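You operate a simulated robot arm through the tools that you are given. There is no shell and no other tool.

The job below is to be done with a simulated robot arm. You get a single attempt, and the scene is never put back.

JOB
Give the purple cup 2 strokes of starter and stir it in.
Fine: park the pipe before stirring; stir with the purple-handled stick, back in its holder after; leave the other cups; the cup stays on its plate.

The check looks at the end state, three seconds after you hand in, the way a careful person would. Anything else that was tipped, shoved, dropped, spilled or broken makes it a failure.

ROBOT AND FRAMES
A 6-joint arm with a two-finger parallel gripper, fixed in place. Base frame: the origin is on the floor under the middle of its stand, x ahead of it, y to its left, z up; the work surface is at about z = 860. Lengths are in mm, angles in rad, forces in N, time in s.
With the tool pointing down near the work surface it reaches from about 360 to 760 mm from the base axis. Its first joint turns from -1.152 to 1.152 rad. Payload 2.45 kg.
The tool frame sits at the grasp point between the pads (the TCP): z along the fingers, y along the line on which they close. The tips reach 24 mm beyond it. Largest opening 68 mm; finger width 17, thickness 10; the body of the gripper, 40 by 70 mm, starts 41 mm behind the TCP.
Orientation is told as [roll, pitch, yaw] about the base's x, y, z axes, in that order, counted from this pose: with the fingers straight down and closing along the base's y, the tool's x points along the base's -x, its y along +y and its z along -z.

CONTROLS
- The arm moves only by the tool drive_tool. Its argument "moves" is a list of rows, each an object (a shift or turn left out is 0, a gripper value left out holds the last) with "delta_pos": the shift along the tool's x, y, z in mm, a list of three; "angular": the turn, a rotation vector about the tool's x, y, z in rad, a list of three; "gripper": the opening in per cent of the stroke, from 0 (shut) to 100 (fully open). In form: [{"delta_pos": [dx, dy, dz], "angular": [ax, ay, az], "gripper": gripper}, ...]. A call has 1 to 20 rows; each row shifts and turns the commanded pose from where the row before left it, along the tool's axes as they then stand. A row lasts 0.2 s, in which the tool goes at most 50 mm and 0.15 rad; a call with a longer step from one row to the next is refused whole, and so is a gripper value outside its range. A pose out of reach is approached as far as the arm can. The call stops where the force on the tool passes 40 N (or 10 N more than at its start, if that is more) or the arm is blocked; 0.2 s more then pass. The fingers move at their own pace (about 108 mm/s each) and stop on an object; they squeeze with about 24 N. The grip force told is the motor's: it shows also when the fingers shut on nothing. Time passes only in rows, and 0.2 s behind the last, so rows that do not move let the fingers close. The reply holds the time, the measured pose of the TCP, the force on the tool along the base axes, the opening and the grip force, in the units named above and with some noise, with the torque about the TCP (base axes, N m) and any sound that the robot's microphone picked up, and new pictures: "show" is both (left out), scene, wrist or none.
- Cameras (640 x 400 px; columns grow to the right, rows downward): "scene" is fixed at [173.1, 413.5, 1477.6]; the picture's right is [-0.72, -0.69, 0.00], its down [-0.31, 0.32, -0.90] and it looks along [0.62, -0.65, -0.44] (base axes); focal length 214 px, centre (320, 200). "wrist" rides on the gripper at [84, 11, -75] in the tool frame; the picture's right is [-0.13, 0.99, 0.00], its down [-0.60, -0.08, -0.79] and it looks along [-0.79, -0.10, 0.61] (tool axes); focal length 251 px, centre (320, 200). There is no depth. A picture from a camera that has moved, and an enlarged one, comes with that camera's place and axes in the base frame and with its lens.
- zoom(camera, box): a new picture of the part [left, top, right, bottom] of that camera's present view, enlarged. No time passes.
- job_done(): hands the job in; it is judged then, once.

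Places have to be worked out from the pictures, the camera data and where the tool is seen. Open the gripper and draw the arm clear of the work before you hand the job in, unless the task says otherwise.

The tools are called after "Request:" as name(argument=value, ...) on one line, values as JSON. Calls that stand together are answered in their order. drive_tool: Moves the arm, as the interface text tells. Its arguments: {"type":"object","properties":{"moves":{"type":"array"},"show":{"type":"string","enum":["both","scene","wrist","none"]}},"required":["moves"]} The other tools are called the same way: zoom (camera, box) takes an enlarged picture of a part of a camera's view; job_done () hands the job in.

At the start:

```text
t: 0.0
tool_pos: [385.3, 201.7, 1409.0]
tcp_rot: [0.001, -0.001, 0.0]
contact_force: [0.3, -0.1, 0.1]
torque: [0.0, -0.03, 0.0]
opening: 68.1
grasp_force: 0.1
```

scene: 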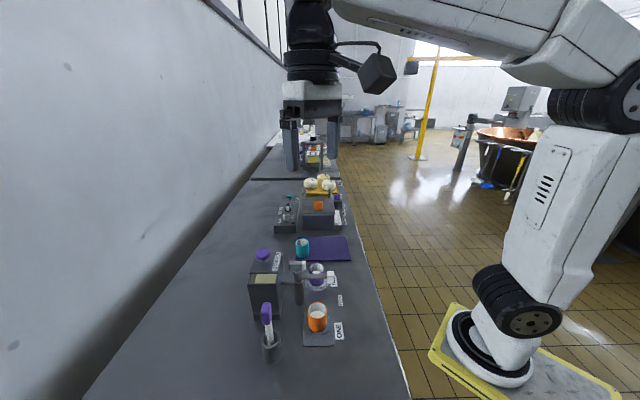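
wrist: 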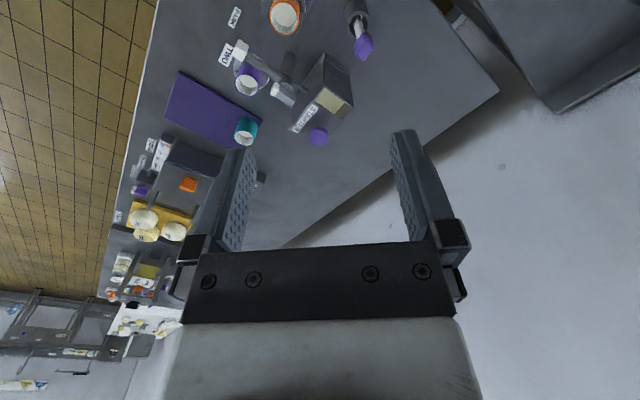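

The pictures show a bench with cups, a dispenser and a stick in a holder. I'll zoom in on both cameras to understand the layout before moving.

Request:
zoom(camera="scene", box=[220, 230, 380, 370])

Request:
zoom(camera="wrist", box=[150, 0, 400, 156])

Request:
zoom(camera="scene", box=[250, 160, 370, 260])

```text
2.86 times, centred on (300, 300) of scene
camera zoom: at [173.1, 413.5, 1477.6], right [-0.72, -0.69, 0.0], down [-0.31, 0.32, -0.9], along [0.62, -0.65, -0.44], focal length 613 px, centre (377, -86)
```

zoom: 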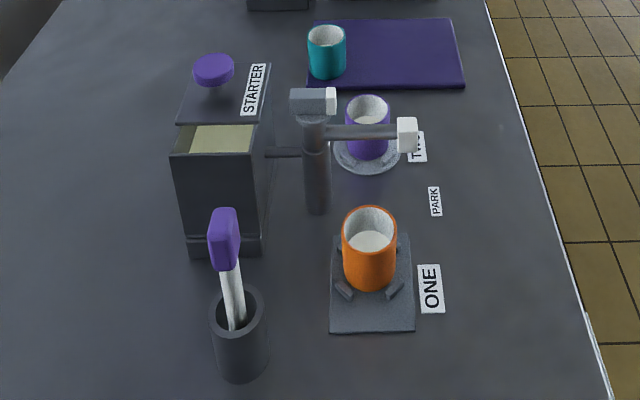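

```text
2.56 times, centred on (275, 78) of wrist
camera zoom: at [303.0, 212.4, 1484.0], right [0.13, 0.99, 0.0], down [0.6, -0.08, 0.79], along [0.79, -0.1, -0.61], focal length 644 px, centre (435, 512)
```

zoom: 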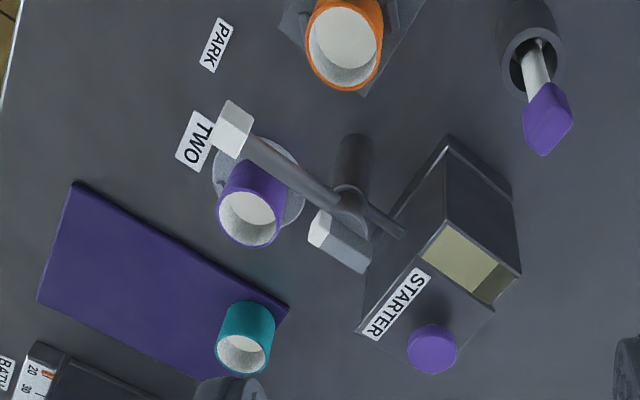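

```text
4.00 times, centred on (310, 210) of scene
camera zoom: at [173.1, 413.5, 1477.6], right [-0.72, -0.69, 0.0], down [-0.31, 0.32, -0.9], along [0.62, -0.65, -0.44], focal length 858 px, centre (360, 160)
```

zoom: 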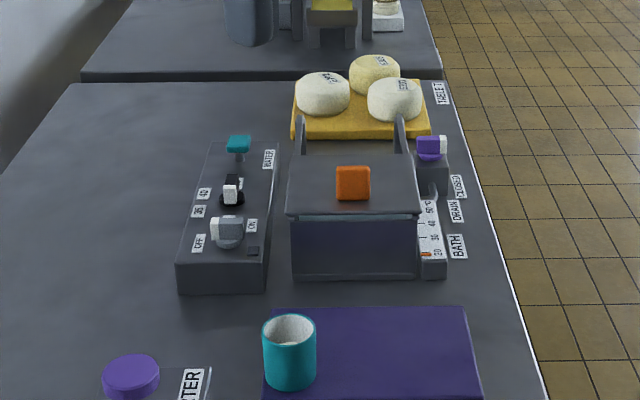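

The pipe seems to sit between ONE and TWO, in line with PARK, and the purple cup is on the round plate at TWO. I'll bring the arm down to a closer viewpoint, still high above everything.

Request:
drive_tool(moves=[{"delta_pos": [-2.5, -20.3, 38]}, {"delta_pos": [-2.5, -20.3, 38]}, {"delta_pos": [-2.5, -20.3, 38]}, {"delta_pos": [-2.5, -20.3, 38]}, {"delta_pos": [-2.5, -20.3, 38]}, {"delta_pos": [-2.5, -20.3, 38]}, {"delta_pos": [0, 0, 0]}], show="both")

```text
t: 1.6
tool_pos: [400.1, 79.9, 1180.1]
tcp_rot: [0.0, -0.002, 0.001]
contact_force: [-0.3, 0.3, 0.4]
torque: [0.0, 0.02, 0.01]
opening: 68.2
grasp_force: 0.1
camera wrist: at [318.1, 91.2, 1255.1], right [0.13, 0.99, 0.0], down [0.6, -0.08, 0.79], along [0.79, -0.1, -0.61], focal length 251 px, centre (320, 200)
```

scene: 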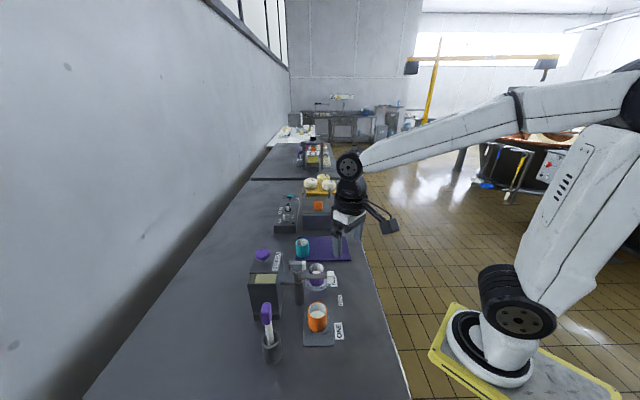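
wrist: 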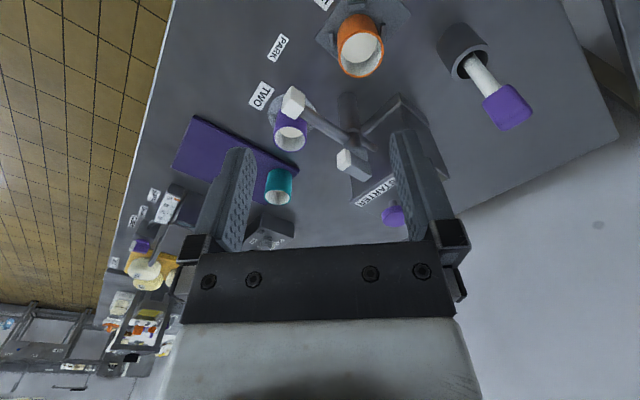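

The view is closer now; I'll enlarge the dispenser area in both cameras to read the geometry.

Request:
zoom(camera="wrist", box=[230, 60, 430, 240])

Request:
zoom(camera="scene", box=[240, 235, 350, 305])

Request:
zoom(camera="wrist", box=[300, 0, 560, 150])

```text
2.22 times, centred on (330, 150) of wrist
camera zoom: at [318.1, 91.2, 1255.1], right [0.13, 0.99, 0.0], down [0.6, -0.08, 0.79], along [0.79, -0.1, -0.61], focal length 559 px, centre (298, 311)
```

zoom: 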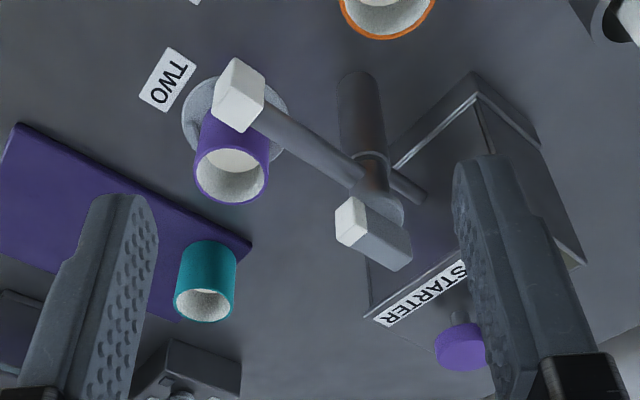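

```text
5.71 times, centred on (295, 270) of scene
camera zoom: at [173.1, 413.5, 1477.6], right [-0.72, -0.69, 0.0], down [-0.31, 0.32, -0.9], along [0.62, -0.65, -0.44], focal length 1226 px, centre (463, -200)
```

zoom: 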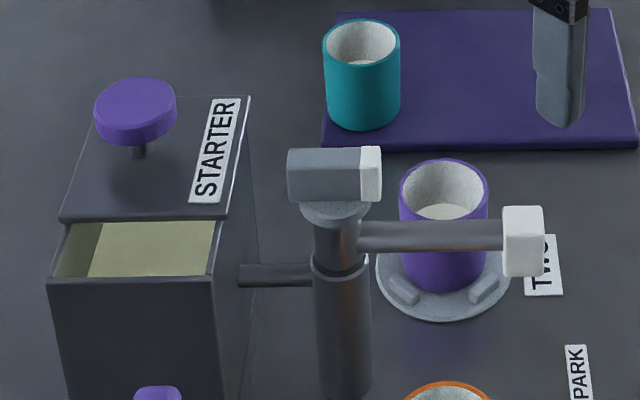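

```text
2.46 times, centred on (430, 75) of wrist
camera zoom: at [318.1, 91.2, 1255.1], right [0.13, 0.99, 0.0], down [0.6, -0.08, 0.79], along [0.79, -0.1, -0.61], focal length 619 px, centre (49, 508)
```

zoom: 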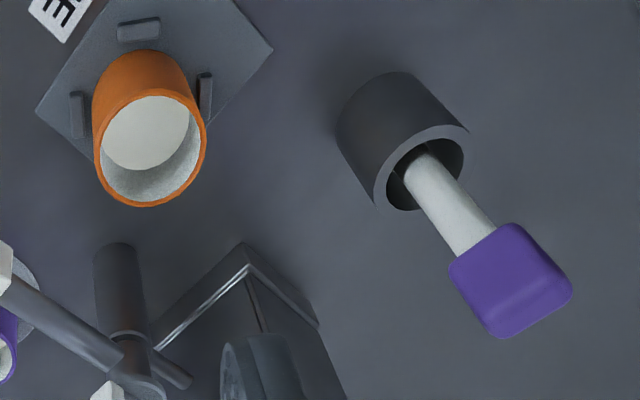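

I put the post axis near (559,110), with the pipe tip near (491,34,962) at PARK. The purple cup is near (577,10) with its rim at about 918, and the pump knob is near (655,164,1040). I'll turn the gripper so it closes across the pipe and go above it, staying high.

Request:
drive_tool(moves=[{"delta_pos": [-37, -7.9, 20], "gripper": 60}, {"delta_pos": [-37, -7.9, 20]}, {"delta_pos": [-37, -7.9, 20]}, {"angular": [0, 0, -0.14]}, {"angular": [0, 0, -0.14]}, {"angular": [0, 0, -0.14]}, {"angular": [0, 0, -0.14]}, {"angular": [0, 0, -0.14]}, {"angular": [0, 0, -0.14]}, {"delta_pos": [0, 0, 0]}], show="both")

```text
t: 3.8
tool_pos: [513.8, 56.5, 1121.6]
tcp_rot: [-0.002, 0.001, 0.842]
contact_force: [-0.7, -0.5, 1.3]
torque: [-0.02, -0.01, -0.01]
opening: 40.6
grasp_force: 0.2
camera wrist: at [449.6, 0.4, 1196.4], right [-0.65, 0.76, 0.0], down [0.46, 0.4, 0.79], along [0.6, 0.52, -0.61], focal length 251 px, centre (320, 200)
```

scene: 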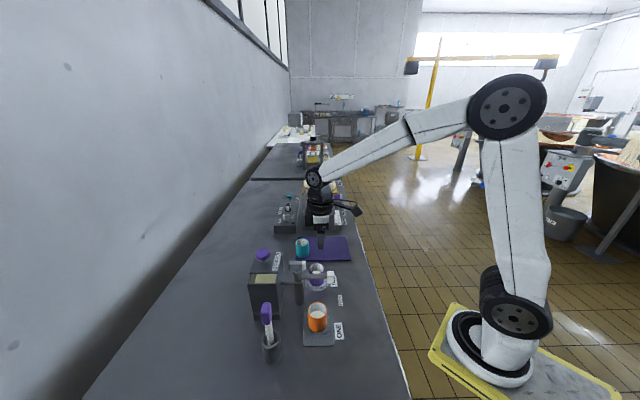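
wrist: 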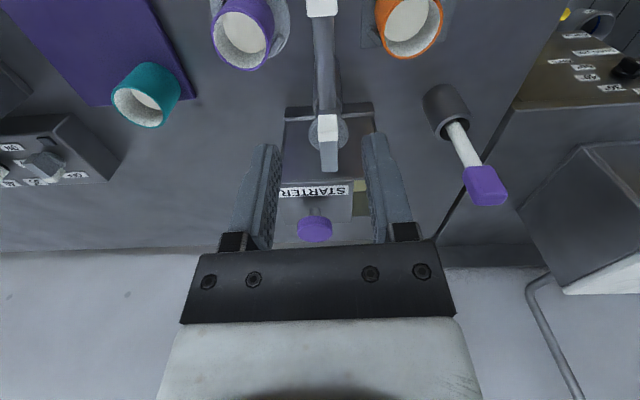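

The pipe lies straight below the fingers, along about -136°, and the post axis is near (563,108). I'll centre over the pipe and descend with the fingers open on either side of it, keeping the tips above the cup rims.

Request:
drive_tool(moves=[{"delta_pos": [0, 2.9, 20], "angular": [0, 0, 0.07]}, {"delta_pos": [0, 0, 35]}, {"delta_pos": [0, 0, 35]}, {"delta_pos": [0, 0, 0]}], show="both")

```text
t: 4.8
tool_pos: [509.1, 57.8, 1031.1]
tcp_rot: [-0.001, 0.001, 0.772]
contact_force: [0.0, -0.3, -0.3]
torque: [0.01, -0.02, 0.0]
opening: 40.9
grasp_force: 0.0
camera wrist: at [442.9, 7.2, 1106.3], right [-0.6, 0.8, 0.0], down [0.49, 0.36, 0.79], along [0.64, 0.47, -0.61], focal length 251 px, centre (320, 200)
```

scene: 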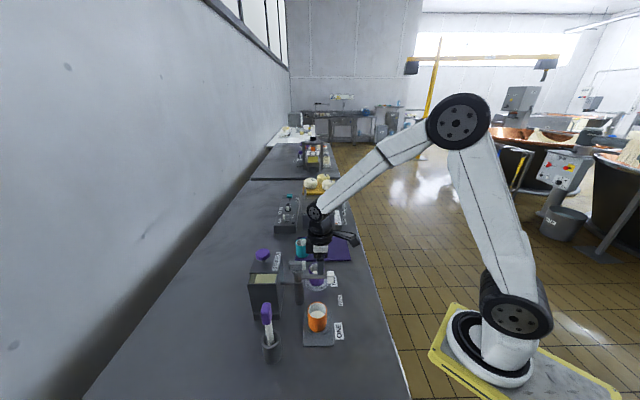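
wrist: 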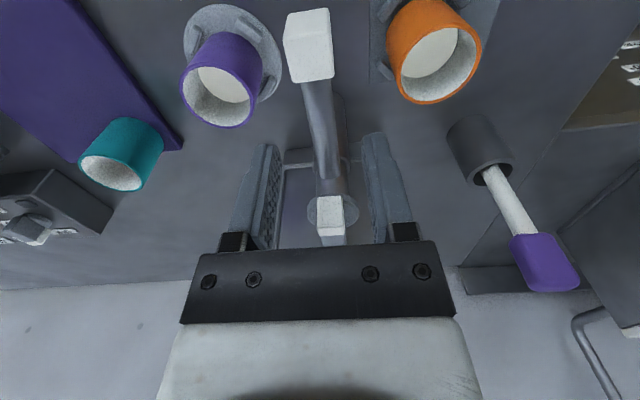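

The pipe is centred between the fingers with nothing in the way. I'll descend so it sits within the finger length.

Request:
drive_tool(moves=[{"delta_pos": [0, 0, 22]}, {"delta_pos": [0, 0, 22]}, {"delta_pos": [0, 0, 20]}, {"delta_pos": [0, 0, 0]}], show="both")

Request:
zoom(camera="scene", box=[260, 220, 370, 300])

```text
t: 5.8
tool_pos: [510.4, 58.5, 968.3]
tcp_rot: [-0.002, 0.0, 0.769]
contact_force: [0.4, 0.3, -1.1]
torque: [0.02, 0.0, 0.0]
opening: 40.9
grasp_force: 0.0
camera wrist: at [443.1, 7.7, 1041.7], right [-0.6, 0.8, 0.0], down [0.49, 0.36, 0.79], along [0.64, 0.47, -0.61], focal length 251 px, centre (320, 200)
```

scene: 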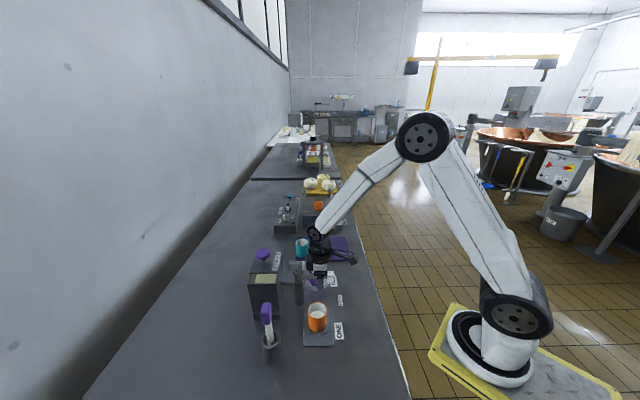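
wrist: 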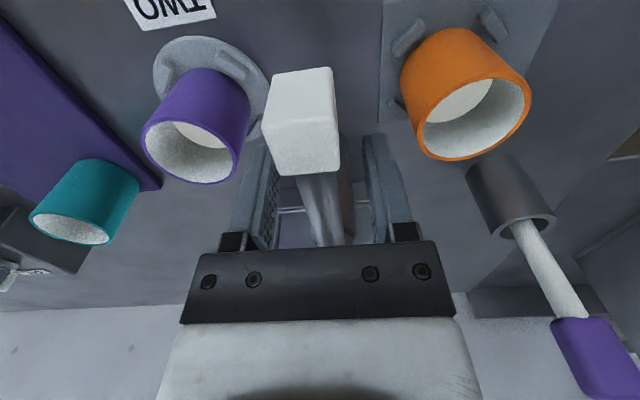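

```text
5.00 times, centred on (315, 260) of scene
camera zoom: at [173.1, 413.5, 1477.6], right [-0.72, -0.69, 0.0], down [-0.31, 0.32, -0.9], along [0.62, -0.65, -0.44], focal length 1072 px, centre (345, -100)
```

zoom: 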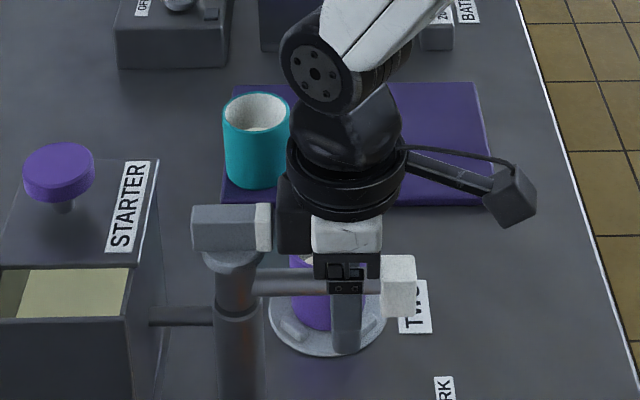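

The pipe is between the fingers, well above both cups. I'll narrow the gap to a loose cage and swing the pipe halfway about the post axis towards TWO, then check it.

Request:
drive_tool(moves=[{"gripper": 30}, {"gripper": 30}, {"delta_pos": [-0.36, -7.15, 0], "angular": [0, 0, -0.0995]}, {"delta_pos": [-0.36, -7.15, 0], "angular": [0, 0, -0.0995]}, {"delta_pos": [-0.36, -7.15, 0], "angular": [0, 0, -0.0995]}, {"delta_pos": [-0.36, -7.15, 0], "angular": [0, 0, -0.0995]}, {"delta_pos": [-0.36, -7.15, 0], "angular": [0, 0, -0.0995]}, {"delta_pos": [0, 0, 0]}], show="both")

Request:
zoom(camera="scene", box=[260, 220, 370, 300])

```text
t: 7.6
tool_pos: [540.2, 40.0, 968.2]
tcp_rot: [-0.002, 0.001, 1.268]
contact_force: [0.8, -0.5, -0.4]
torque: [0.02, 0.01, 0.01]
opening: 21.0
grasp_force: 0.0
camera wrist: at [506.5, -36.8, 1042.3], right [-0.91, 0.42, 0.0], down [0.25, 0.55, 0.79], along [0.33, 0.72, -0.61], focal length 251 px, centre (320, 200)
```

scene: 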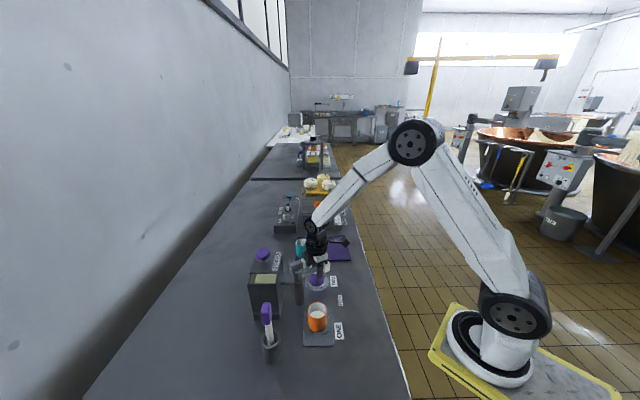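
wrist: 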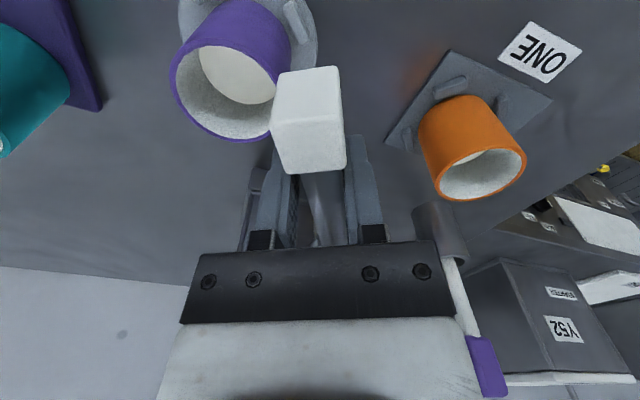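

```text
5.00 times, centred on (315, 260) of scene
camera zoom: at [173.1, 413.5, 1477.6], right [-0.72, -0.69, 0.0], down [-0.31, 0.32, -0.9], along [0.62, -0.65, -0.44], focal length 1072 px, centre (345, -100)
```

zoom: 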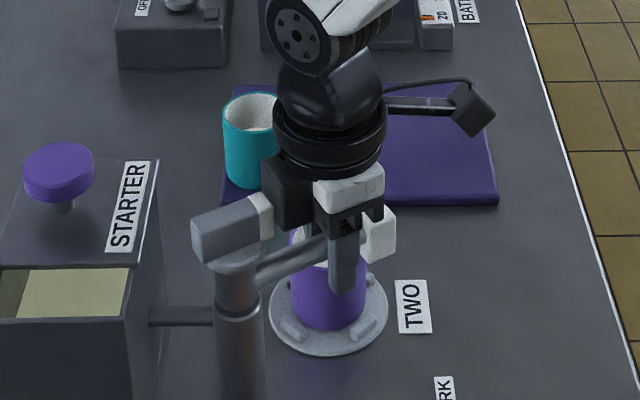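

The pipe and its top handle turn together, with almost no force. I'll continue the arc for the second half.

Request:
drive_tool(moves=[{"delta_pos": [-0.36, -7.15, 0], "angular": [0, 0, -0.0995]}, {"delta_pos": [-0.36, -7.15, 0], "angular": [0, 0, -0.0995]}, {"delta_pos": [-0.36, -7.15, 0], "angular": [0, 0, -0.0995]}, {"delta_pos": [-0.36, -7.15, 0], "angular": [0, 0, -0.0995]}, {"delta_pos": [0, 0, 0]}], show="both")

Request:
zoom(camera="scene", box=[260, 220, 370, 300])

```text
t: 8.8
tool_pos: [568.6, 37.3, 969.1]
tcp_rot: [-0.002, 0.0, 1.666]
contact_force: [-0.1, -0.1, 0.5]
torque: [0.0, 0.01, -0.02]
opening: 20.8
grasp_force: 0.2
camera wrist: at [567.2, -48.1, 1042.4], right [-1.0, 0.03, 0.0], down [0.02, 0.61, 0.79], along [0.03, 0.79, -0.61], focal length 251 px, centre (320, 200)
```

scene: 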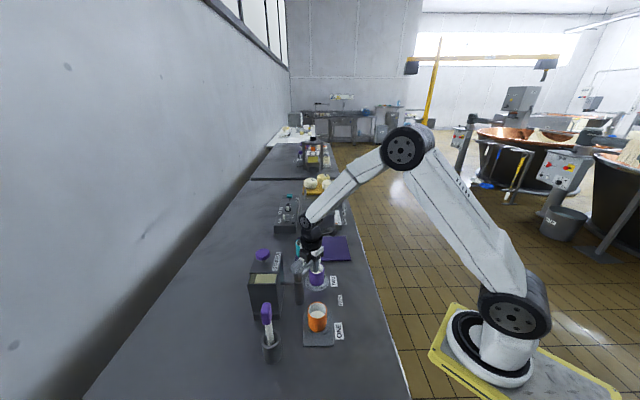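
wrist: 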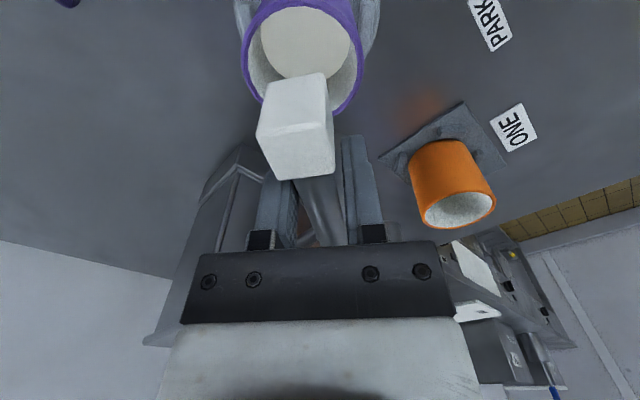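

```text
5.00 times, centred on (315, 260) of scene
camera zoom: at [173.1, 413.5, 1477.6], right [-0.72, -0.69, 0.0], down [-0.31, 0.32, -0.9], along [0.62, -0.65, -0.44], focal length 1072 px, centre (345, -100)
```

zoom: 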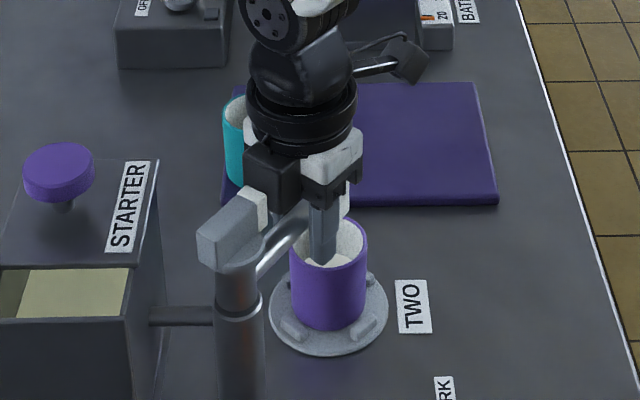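

The nozzle, near (576,9), is now centred over the purple cup. I'll open the fingers, rise straight up off the pipe, and turn the wrist back to look at the nozzle and the pump knob.

Request:
drive_tool(moves=[{"gripper": 60}, {"gripper": 60}, {"delta_pos": [0, 0, -20]}, {"delta_pos": [0, 0, -30]}, {"delta_pos": [0, 0, -40]}, {"delta_pos": [0, 0, -40]}, {"delta_pos": [0, 0, -30]}, {"angular": [0, 0, 0.14]}, {"angular": [0, 0, 0.14]}, {"angular": [0, 0, 0.14]}, {"angular": [0, 0, 0.14]}, {"angular": [0, 0, 0.14]}, {"angular": [0, 0, 0.14]}, {"delta_pos": [0, 0, 0]}], show="both")

Request:
zoom(camera="scene", box=[240, 235, 350, 305])

```text
t: 11.8
tool_pos: [568.4, 36.0, 1128.7]
tcp_rot: [0.0, -0.001, 0.824]
contact_force: [-0.2, -0.3, 0.1]
torque: [-0.05, 0.0, 0.0]
opening: 40.8
grasp_force: 0.1
camera wrist: at [504.9, -17.6, 1202.5], right [-0.64, 0.77, 0.0], down [0.47, 0.39, 0.79], along [0.61, 0.51, -0.61], focal length 251 px, centre (320, 200)
```

scene: 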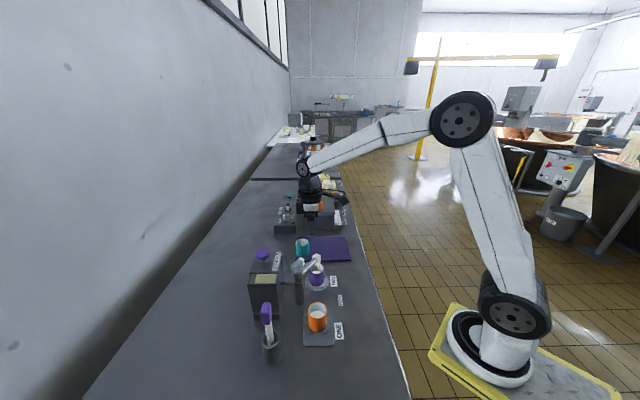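
wrist: 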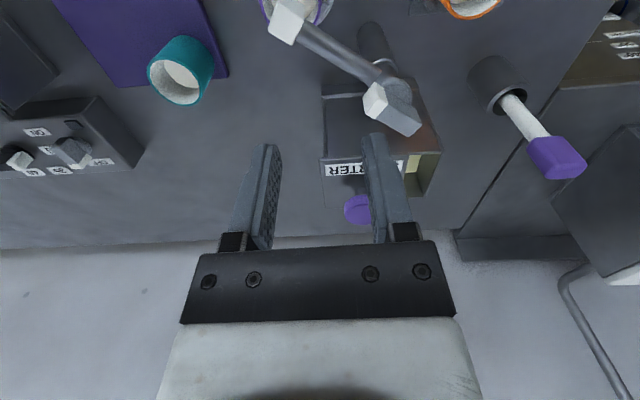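

```text
5.71 times, centred on (295, 270) of scene
camera zoom: at [173.1, 413.5, 1477.6], right [-0.72, -0.69, 0.0], down [-0.31, 0.32, -0.9], along [0.62, -0.65, -0.44], focal length 1226 px, centre (463, -200)
```

zoom: 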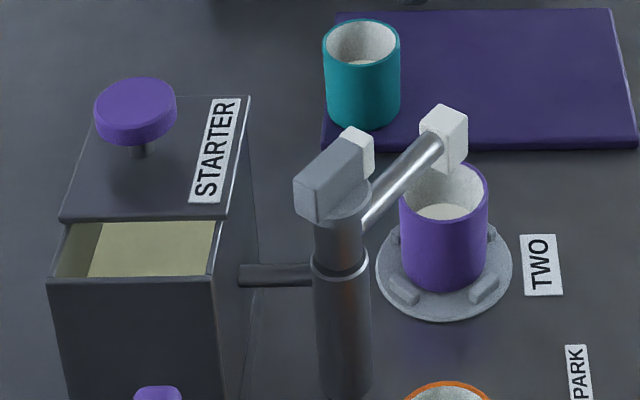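

The pipe stayed put, with its nozzle over the purple cup. Next I move above the pump knob, near (656,165), with the fingers open so I can locate it better.

Request:
drive_tool(moves=[{"delta_pos": [-30, 5.8, 0]}, {"delta_pos": [-30, 5.8, 0]}, {"delta_pos": [-30, 5.8, 0]}, {"delta_pos": [-24, 5.8, 0]}, {"delta_pos": [0, 0, 0]}], show="both")

Request:
zoom(camera="wrist", box=[220, 60, 420, 240])

```text
t: 13.0
tool_pos: [628.6, 136.0, 1129.9]
tcp_rot: [0.001, -0.001, 0.825]
contact_force: [-0.2, -0.3, -0.1]
torque: [0.01, -0.01, -0.01]
opening: 41.1
grasp_force: 0.1
camera wrist: at [564.5, 80.9, 1204.1], right [-0.64, 0.77, 0.0], down [0.47, 0.39, 0.79], along [0.61, 0.51, -0.61], focal length 251 px, centre (320, 200)
```

scene: 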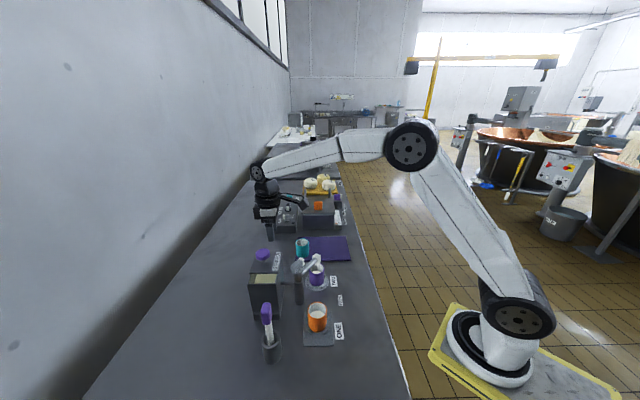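
wrist: 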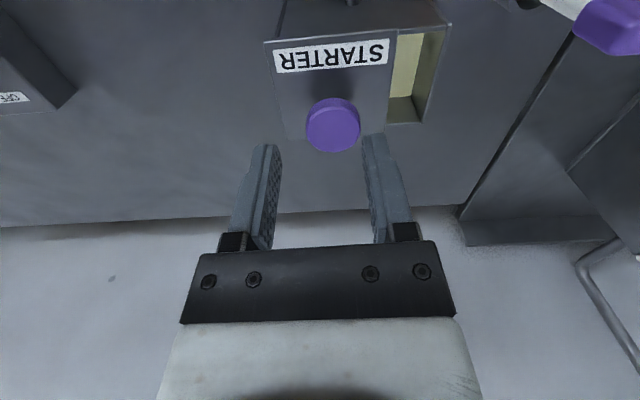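

```text
2.22 times, centred on (320, 150) of wrist
camera zoom: at [564.5, 80.9, 1204.1], right [-0.64, 0.77, 0.0], down [0.47, 0.39, 0.79], along [0.61, 0.51, -0.61], focal length 559 px, centre (320, 311)
```

zoom: 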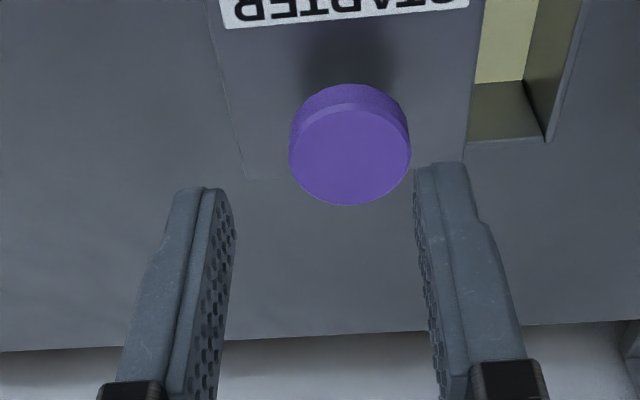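

I put the knob's top centre at about (650,165.5,1047). I'll centre above it, close the fingers into a blunt tip, and come down to about 10 mm above.

Request:
drive_tool(moves=[{"delta_pos": [-18, 2.8, 0], "gripper": 0}, {"delta_pos": [-18, 2.8, 0], "gripper": 0}, {"delta_pos": [0, 0, 25]}, {"delta_pos": [0, 0, 24]}, {"delta_pos": [0, 0, 0]}], show="both")

Request:
zoom(camera="scene", box=[230, 220, 310, 280])

Request:
zoom(camera="wrist", box=[220, 60, 420, 240])

```text
t: 14.2
tool_pos: [649.0, 166.9, 1079.5]
tcp_rot: [-0.001, 0.0, 0.826]
contact_force: [0.4, 0.5, -0.3]
torque: [0.0, 0.02, 0.06]
opening: 0.0
grasp_force: 24.4
camera wrist: at [584.8, 112.3, 1152.9], right [-0.64, 0.77, 0.0], down [0.47, 0.39, 0.79], along [0.61, 0.51, -0.61], focal length 251 px, centre (320, 200)
```

scene: 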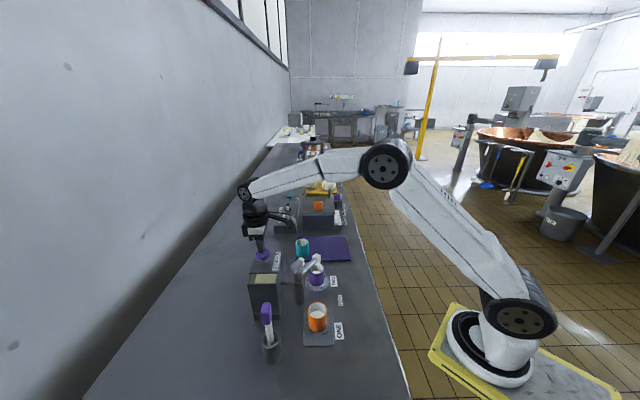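
wrist: 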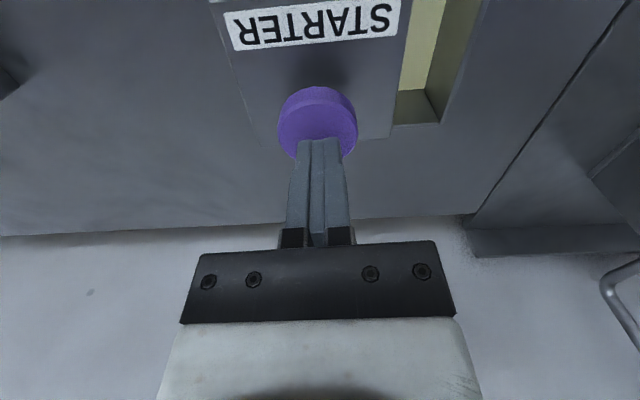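

```text
6.67 times, centred on (270, 250) of scene
camera zoom: at [173.1, 413.5, 1477.6], right [-0.72, -0.69, 0.0], down [-0.31, 0.32, -0.9], along [0.62, -0.65, -0.44], focal length 1430 px, centre (653, -133)
```

zoom: 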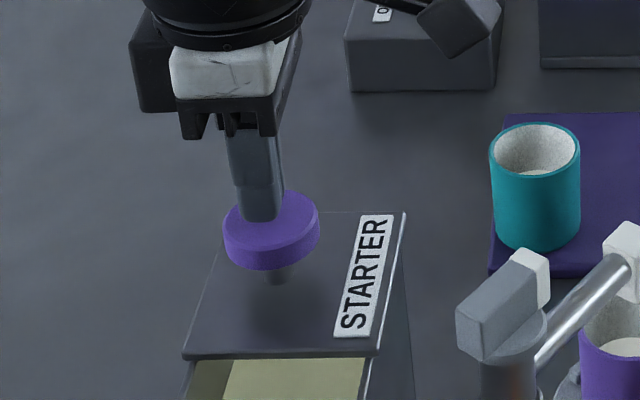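

```text
2.22 times, centred on (320, 150) of wrist
camera zoom: at [584.8, 112.3, 1152.9], right [-0.64, 0.77, 0.0], down [0.47, 0.39, 0.79], along [0.61, 0.51, -0.61], focal length 559 px, centre (320, 311)
```

zoom: 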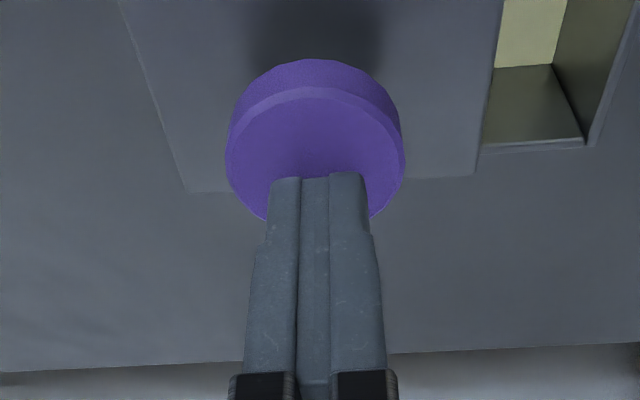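

The tip is centred over the knob and about 8 mm above it. I'll ease down in small steps to find contact and see how the plunger responds.

Request:
drive_tool(moves=[{"delta_pos": [0, 0, 4]}, {"delta_pos": [0, 0, 4]}, {"delta_pos": [0, 0, 4]}, {"delta_pos": [0, 0, 0]}], show="none")

Request:
zoom(camera="scene", box=[230, 220, 310, 280])

```text
t: 15.2
tool_pos: [649.0, 165.6, 1067.7]
tcp_rot: [-0.002, -0.001, 0.826]
contact_force: [-0.4, -2.2, 2.3]
torque: [0.01, 0.0, 0.0]
opening: 0.0
grasp_force: 23.9
```

```text
6.67 times, centred on (270, 250) of scene
camera zoom: at [173.1, 413.5, 1477.6], right [-0.72, -0.69, 0.0], down [-0.31, 0.32, -0.9], along [0.62, -0.65, -0.44], focal length 1430 px, centre (653, -133)
```

zoom: 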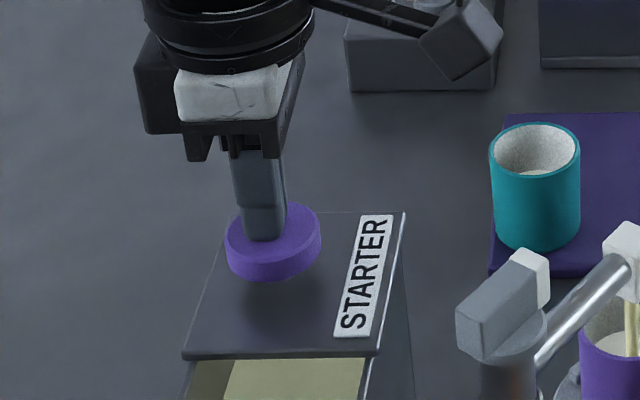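

The knob yields at about 2 N and starter is already flowing from the nozzle. I'll press on in small steps to finish the stroke.

Request:
drive_tool(moves=[{"delta_pos": [0, 0, 3]}, {"delta_pos": [0, 0, 3]}, {"delta_pos": [0, 0, 0]}], show="none")

Request:
zoom(camera="scene", box=[230, 220, 330, 290])

```text
t: 16.0
tool_pos: [648.9, 165.5, 1060.5]
tcp_rot: [0.0, -0.001, 0.826]
contact_force: [-0.3, -2.3, 3.6]
torque: [-0.04, 0.0, 0.0]
opening: 0.0
grasp_force: 23.9
heard: click
```

```text
5.71 times, centred on (280, 255) of scene
camera zoom: at [173.0, 413.4, 1477.6], right [-0.72, -0.69, 0.0], down [-0.31, 0.32, -0.9], along [0.62, -0.65, -0.44], focal length 1226 px, centre (549, -114)
```

zoom: 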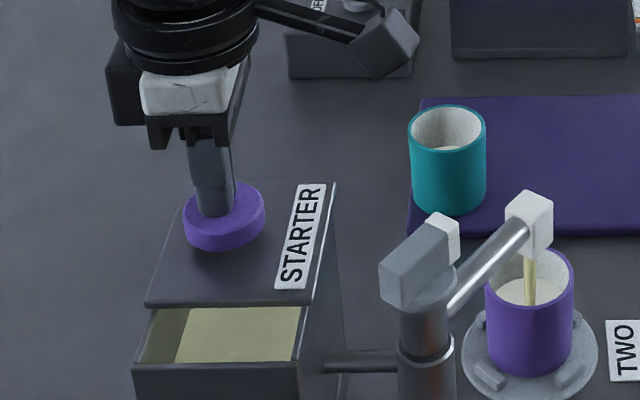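

I heard a click, which marks a completed stroke, and the stream is landing in the purple cup. I'll lift off so the knob returns fully.

Request:
drive_tool(moves=[{"delta_pos": [0, 0, -5]}, {"delta_pos": [0, 0, -5]}, {"delta_pos": [0, 0, -6]}, {"delta_pos": [0, 0, -6]}, {"delta_pos": [0, 0, -4]}, {"delta_pos": [0, 0, 0]}, {"delta_pos": [0, 0, 0]}], show="none")

Request:
zoom(camera="scene", box=[230, 220, 330, 290])

```text
t: 17.6
tool_pos: [649.2, 167.1, 1085.9]
tcp_rot: [0.0, -0.002, 0.825]
contact_force: [0.3, 0.9, -0.2]
torque: [-0.03, -0.02, 0.03]
opening: 0.1
grasp_force: 24.0
```

```text
5.71 times, centred on (280, 255) of scene
camera zoom: at [173.1, 413.5, 1477.6], right [-0.72, -0.69, 0.0], down [-0.31, 0.32, -0.9], along [0.62, -0.65, -0.44], focal length 1226 px, centre (549, -114)
```

zoom: 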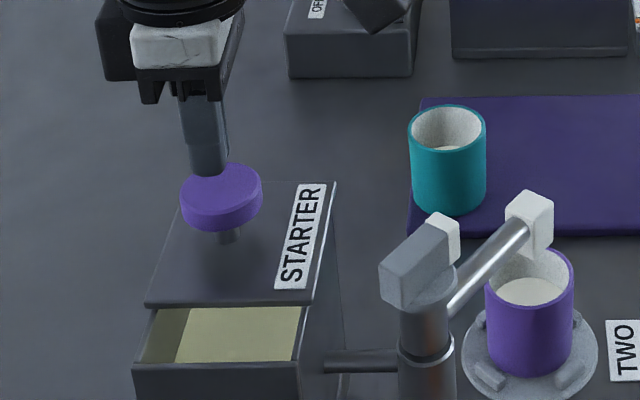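

The knob is back at full height, the stream has stopped, and there is one click so far. Now the second stroke, to the same depth.

Request:
drive_tool(moves=[{"delta_pos": [0, 0, 8]}, {"delta_pos": [0, 0, 4]}, {"delta_pos": [0, 0, 4]}, {"delta_pos": [0, 0, 4]}, {"delta_pos": [0, 0, 3]}, {"delta_pos": [0, 0, 3]}, {"delta_pos": [0, 0, 0]}, {"delta_pos": [0, 0, 0]}], show="none")

Request:
zoom(camera="scene", box=[230, 220, 330, 290])

```text
t: 19.4
tool_pos: [649.9, 166.0, 1060.9]
tcp_rot: [-0.001, 0.0, 0.825]
contact_force: [0.9, -1.5, 4.5]
torque: [-0.02, -0.04, -0.01]
opening: 0.0
grasp_force: 23.6
heard: click
```

```text
5.71 times, centred on (280, 255) of scene
camera zoom: at [173.1, 413.4, 1477.6], right [-0.72, -0.69, 0.0], down [-0.31, 0.32, -0.9], along [0.62, -0.65, -0.44], focal length 1226 px, centre (549, -114)
```

zoom: 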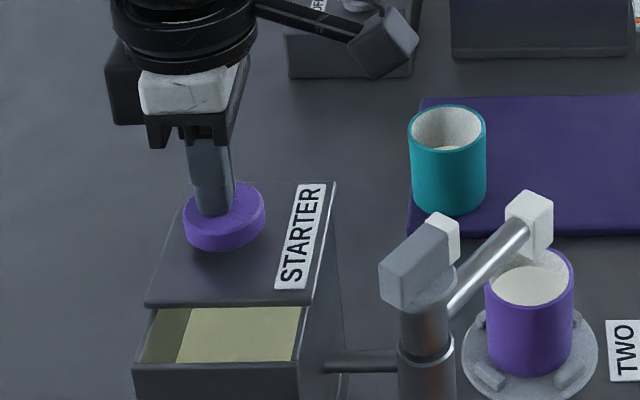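

That's the second click: both strokes are done and the level in the cup has risen. I'll lift off, keep clear of the knob, and go back above the pipe with the fingers opening.

Request:
drive_tool(moves=[{"delta_pos": [0, 0, -5]}, {"delta_pos": [0, 0, -6]}, {"delta_pos": [0, 0, -10]}, {"delta_pos": [0, 0, -25]}, {"delta_pos": [0, 0, -22]}, {"delta_pos": [30, -5.8, 0], "gripper": 60}, {"delta_pos": [30, -5.8, 0]}, {"delta_pos": [30, -5.8, 0]}, {"delta_pos": [30, -5.8, 0]}, {"delta_pos": [30, -5.8, 0]}, {"angular": [0, 0, -0.145]}, {"angular": [0, 0, -0.145]}, {"angular": [0, 0, -0.145]}, {"angular": [0, 0, -0.145]}, {"angular": [0, 0, -0.145]}, {"angular": [0, 0, -0.145]}, {"delta_pos": [0, 0, 0]}], show="both")

Request:
zoom(camera="scene", box=[230, 230, 340, 310])

```text
t: 23.0
tool_pos: [568.8, 34.4, 1129.4]
tcp_rot: [0.0, 0.0, 1.697]
contact_force: [-0.2, 0.9, -0.3]
torque: [0.03, 0.01, 0.01]
opening: 40.5
grasp_force: 0.1
camera wrist: at [570.3, -48.4, 1203.0], right [-1.0, 0.0, 0.0], down [0.0, 0.61, 0.79], along [0.0, 0.79, -0.61], focal length 251 px, centre (320, 200)
```

scene: 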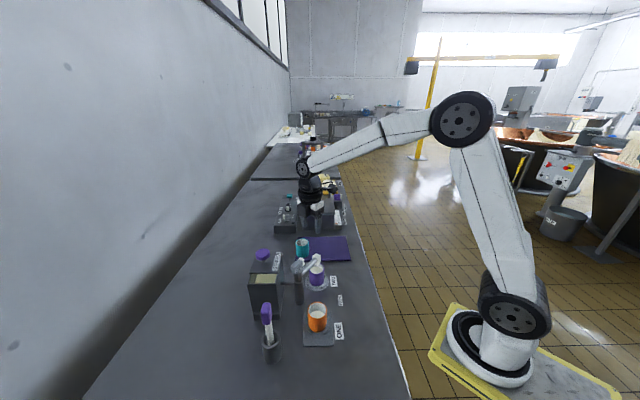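
wrist: 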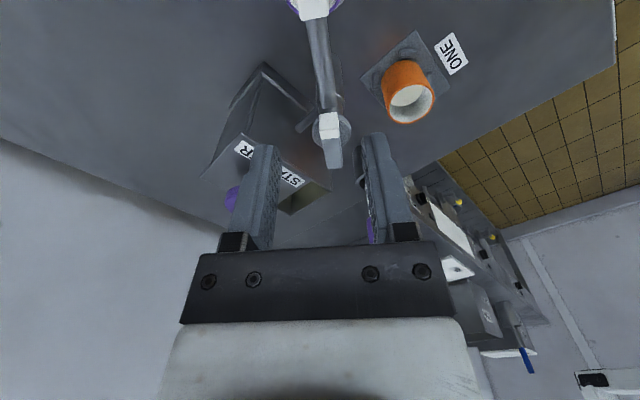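

```text
5.00 times, centred on (285, 270) of scene
camera zoom: at [173.1, 413.5, 1477.6], right [-0.72, -0.69, 0.0], down [-0.31, 0.32, -0.9], along [0.62, -0.65, -0.44], focal length 1072 px, centre (495, -150)
```

zoom: 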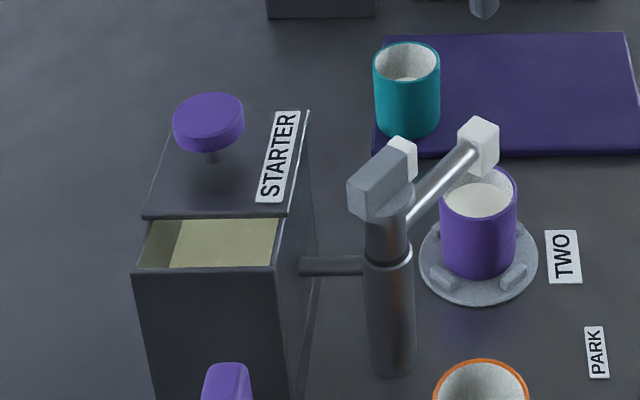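

Both the pipe and the knob are in their expected places. I'll shift a few mm to centre on the pipe and lower the open fingers around it as before.

Request:
drive_tool(moves=[{"delta_pos": [-2.8, -3.5, 20]}, {"delta_pos": [0, 0, 35]}, {"delta_pos": [0, 0, 35]}, {"delta_pos": [0, 0, 25]}, {"delta_pos": [0, 0, 23]}, {"delta_pos": [0, 0, 23]}, {"delta_pos": [0, 0, 0]}], show="both")

Request:
zoom(camera="scene", box=[260, 220, 370, 300])

```text
t: 24.6
tool_pos: [572.5, 39.6, 967.3]
tcp_rot: [-0.003, 0.0, 1.697]
contact_force: [-0.4, 0.2, 0.0]
torque: [-0.02, 0.01, 0.0]
opening: 40.8
grasp_force: 0.1
camera wrist: at [572.6, -44.6, 1041.4], right [-1.0, 0.0, 0.0], down [0.0, 0.61, 0.79], along [0.0, 0.79, -0.61], focal length 251 px, centre (320, 200)
```

scene: 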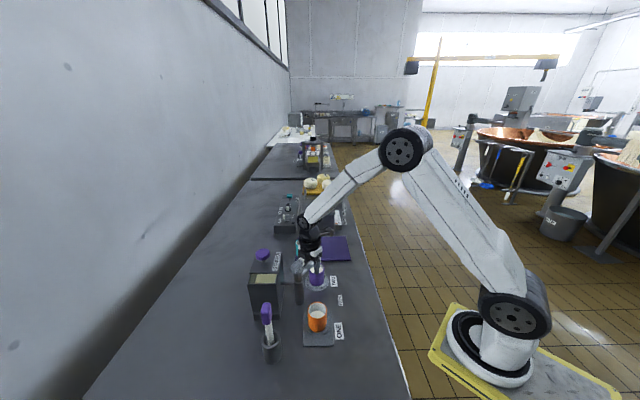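
wrist: 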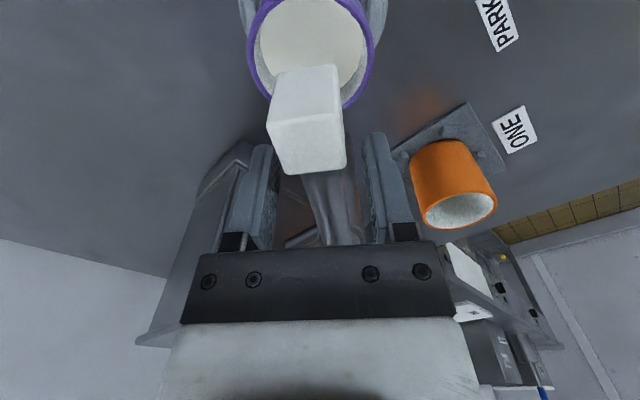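

```text
5.00 times, centred on (315, 260) of scene
camera zoom: at [173.1, 413.5, 1477.6], right [-0.72, -0.69, 0.0], down [-0.31, 0.32, -0.9], along [0.62, -0.65, -0.44], focal length 1072 px, centre (345, -100)
```

zoom: 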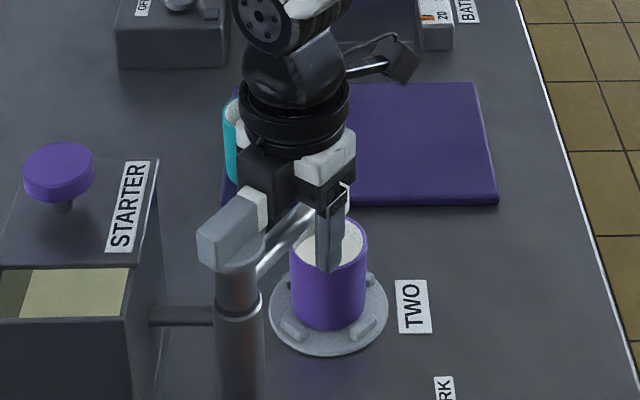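

The fingers are around the pipe again. I'll narrow the cage and swing back towards PARK, slowing down near the end.

Request:
drive_tool(moves=[{"gripper": 30}, {"gripper": 30}, {"delta_pos": [-0.34, 6.89, 0], "angular": [0, 0, 0.1]}, {"delta_pos": [-0.34, 6.89, 0], "angular": [0, 0, 0.1]}, {"delta_pos": [-0.34, 6.89, 0], "angular": [0, 0, 0.1]}, {"delta_pos": [-0.34, 6.89, 0], "angular": [0, 0, 0.1]}, {"delta_pos": [-0.34, 6.89, 0], "angular": [0, 0, 0.1]}, {"delta_pos": [-0.34, 6.89, 0], "angular": [0, 0, 0.1]}, {"delta_pos": [-0.34, 6.89, 0], "angular": [0, 0, 0.1]}, {"delta_pos": [-0.34, 6.89, 0], "angular": [0, 0, 0.1]}, {"delta_pos": [-0.09, 3.45, 0], "angular": [0, 0, 0.05]}, {"delta_pos": [-0.09, 3.45, 0], "angular": [0, 0, 0.05]}, {"delta_pos": [0, 0, 0]}], show="both")

Request:
zoom(camera="scene", box=[240, 235, 350, 305])

```text
t: 27.4
tool_pos: [514.3, 56.8, 967.6]
tcp_rot: [0.0, -0.001, 0.794]
contact_force: [-6.2, -2.4, -0.1]
torque: [0.15, -0.33, 0.16]
opening: 20.3
grasp_force: 0.1
camera wrist: at [448.9, 5.6, 1042.3], right [-0.62, 0.79, 0.0], down [0.48, 0.38, 0.79], along [0.62, 0.49, -0.61], focal length 251 px, centre (320, 200)
```

scene: 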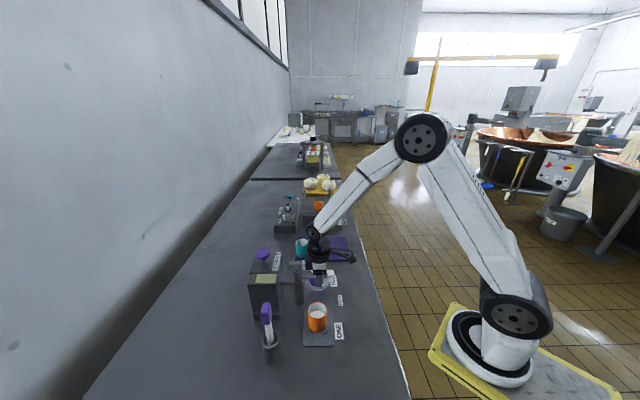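
wrist: 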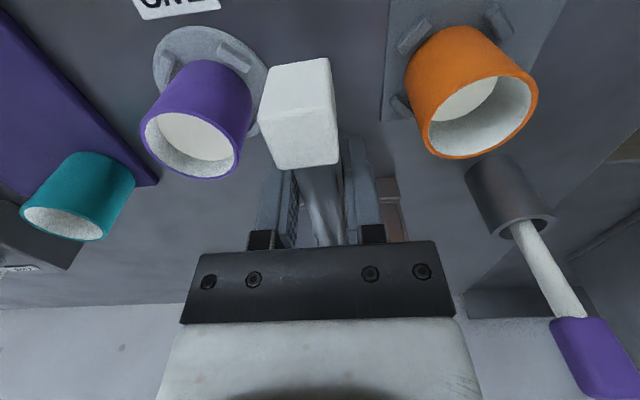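

```text
5.71 times, centred on (295, 270) of scene
camera zoom: at [173.0, 413.4, 1477.6], right [-0.72, -0.69, 0.0], down [-0.31, 0.32, -0.9], along [0.62, -0.65, -0.44], focal length 1226 px, centre (463, -200)
```

zoom: 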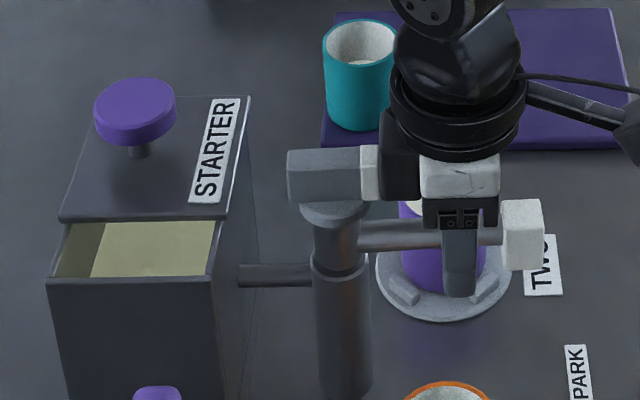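

The nozzle is about 4° short of where it was parked, and about 6 N is pushing the tool outward, so the gripper body is probably touching the handle tip. I'll slide out 6 mm along the pipe to clear it and re-read the force.

Request:
drive_tool(moves=[{"delta_pos": [3, 0, 0]}, {"delta_pos": [3, 0, 0]}, {"delta_pos": [0, 0, 0]}], show="wrist")

Request:
zoom(camera="scene", box=[240, 235, 350, 305])

Request:
zoom(camera="wrist", box=[220, 40, 420, 260])

```text
t: 28.2
tool_pos: [511.3, 55.3, 967.9]
tcp_rot: [-0.002, 0.001, 0.795]
contact_force: [-1.0, 1.2, 0.5]
torque: [-0.01, 0.03, 0.01]
opening: 20.8
grasp_force: 1.0
camera wrist: at [445.5, 1.8, 1042.3], right [-0.62, 0.79, 0.0], down [0.48, 0.38, 0.79], along [0.62, 0.49, -0.61], focal length 251 px, centre (320, 200)
```

wrist: 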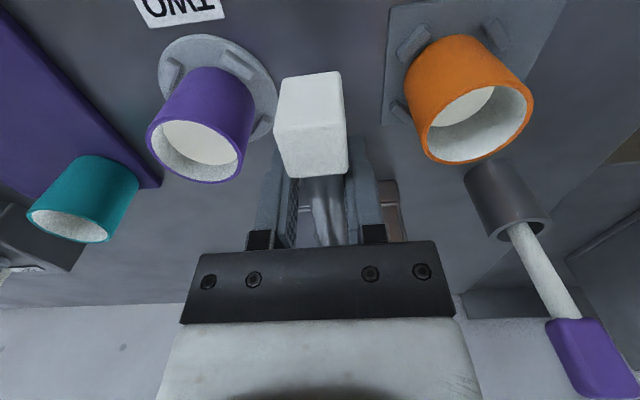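

```text
5.71 times, centred on (295, 270) of scene
camera zoom: at [173.1, 413.5, 1477.6], right [-0.72, -0.69, 0.0], down [-0.31, 0.32, -0.9], along [0.62, -0.65, -0.44], focal length 1226 px, centre (463, -200)
```

zoom: 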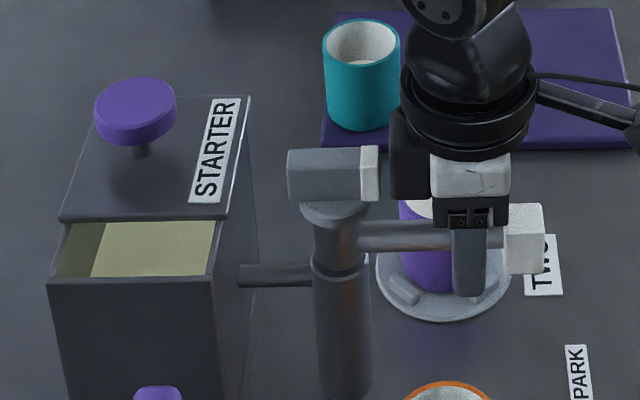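

```text
1.82 times, centred on (320, 150) of wrist
camera zoom: at [445.5, 1.8, 1042.3], right [-0.62, 0.79, 0.0], down [0.48, 0.38, 0.79], along [0.62, 0.49, -0.61], focal length 457 px, centre (320, 291)
```

zoom: 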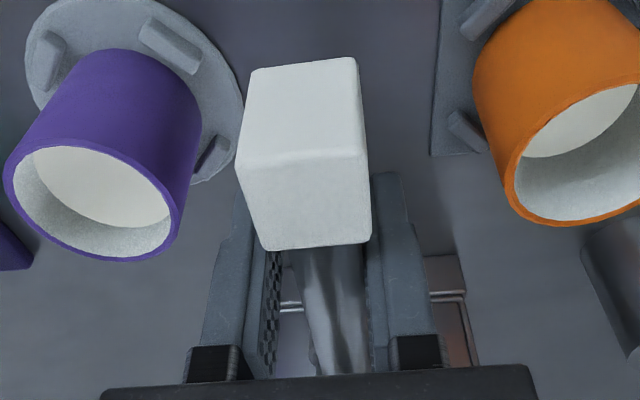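

The force is gone and the pipe is only about 1.4° from its original parked angle, resting against the leading finger. I'll shift about 5.7 mm further towards PARK, close gently to set the pipe exactly there, then release.

Request:
drive_tool(moves=[{"delta_pos": [0, 2.8, 0], "angular": [0, 0, 0.01]}, {"delta_pos": [0, 2.9, 0], "angular": [0, 0, 0.01]}, {"delta_pos": [0, 0, 0], "gripper": 20}, {"delta_pos": [0, 0, 0], "gripper": 10}, {"delta_pos": [0, 0, 0], "gripper": 10}], show="wrist")

Request:
zoom(camera="scene", box=[240, 235, 350, 305])

```text
t: 29.4
tool_pos: [507.5, 57.3, 968.6]
tcp_rot: [-0.001, -0.002, 0.775]
contact_force: [5.1, -4.4, -0.4]
torque: [-0.08, 0.1, -0.49]
opening: 16.5
grasp_force: 35.6
camera wrist: at [440.7, 6.4, 1041.8], right [-0.6, 0.8, 0.0], down [0.48, 0.37, 0.79], along [0.63, 0.48, -0.61], focal length 251 px, centre (320, 200)
```

wrist: 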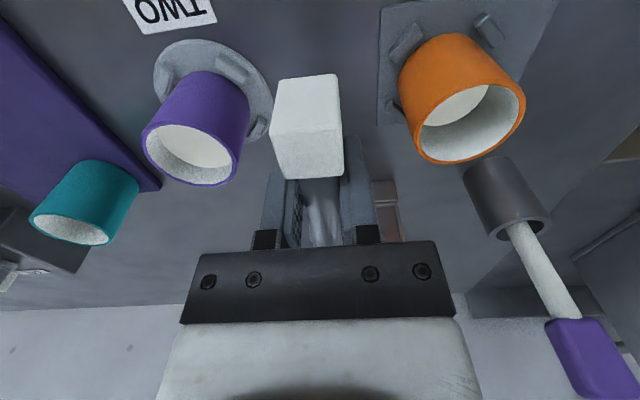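

```text
5.71 times, centred on (295, 270) of scene
camera zoom: at [173.3, 413.4, 1477.6], right [-0.72, -0.69, 0.0], down [-0.31, 0.32, -0.9], along [0.62, -0.65, -0.44], focal length 1226 px, centre (463, -200)
```

zoom: 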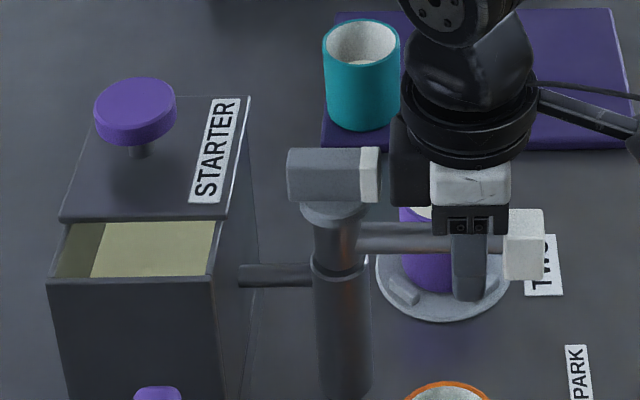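

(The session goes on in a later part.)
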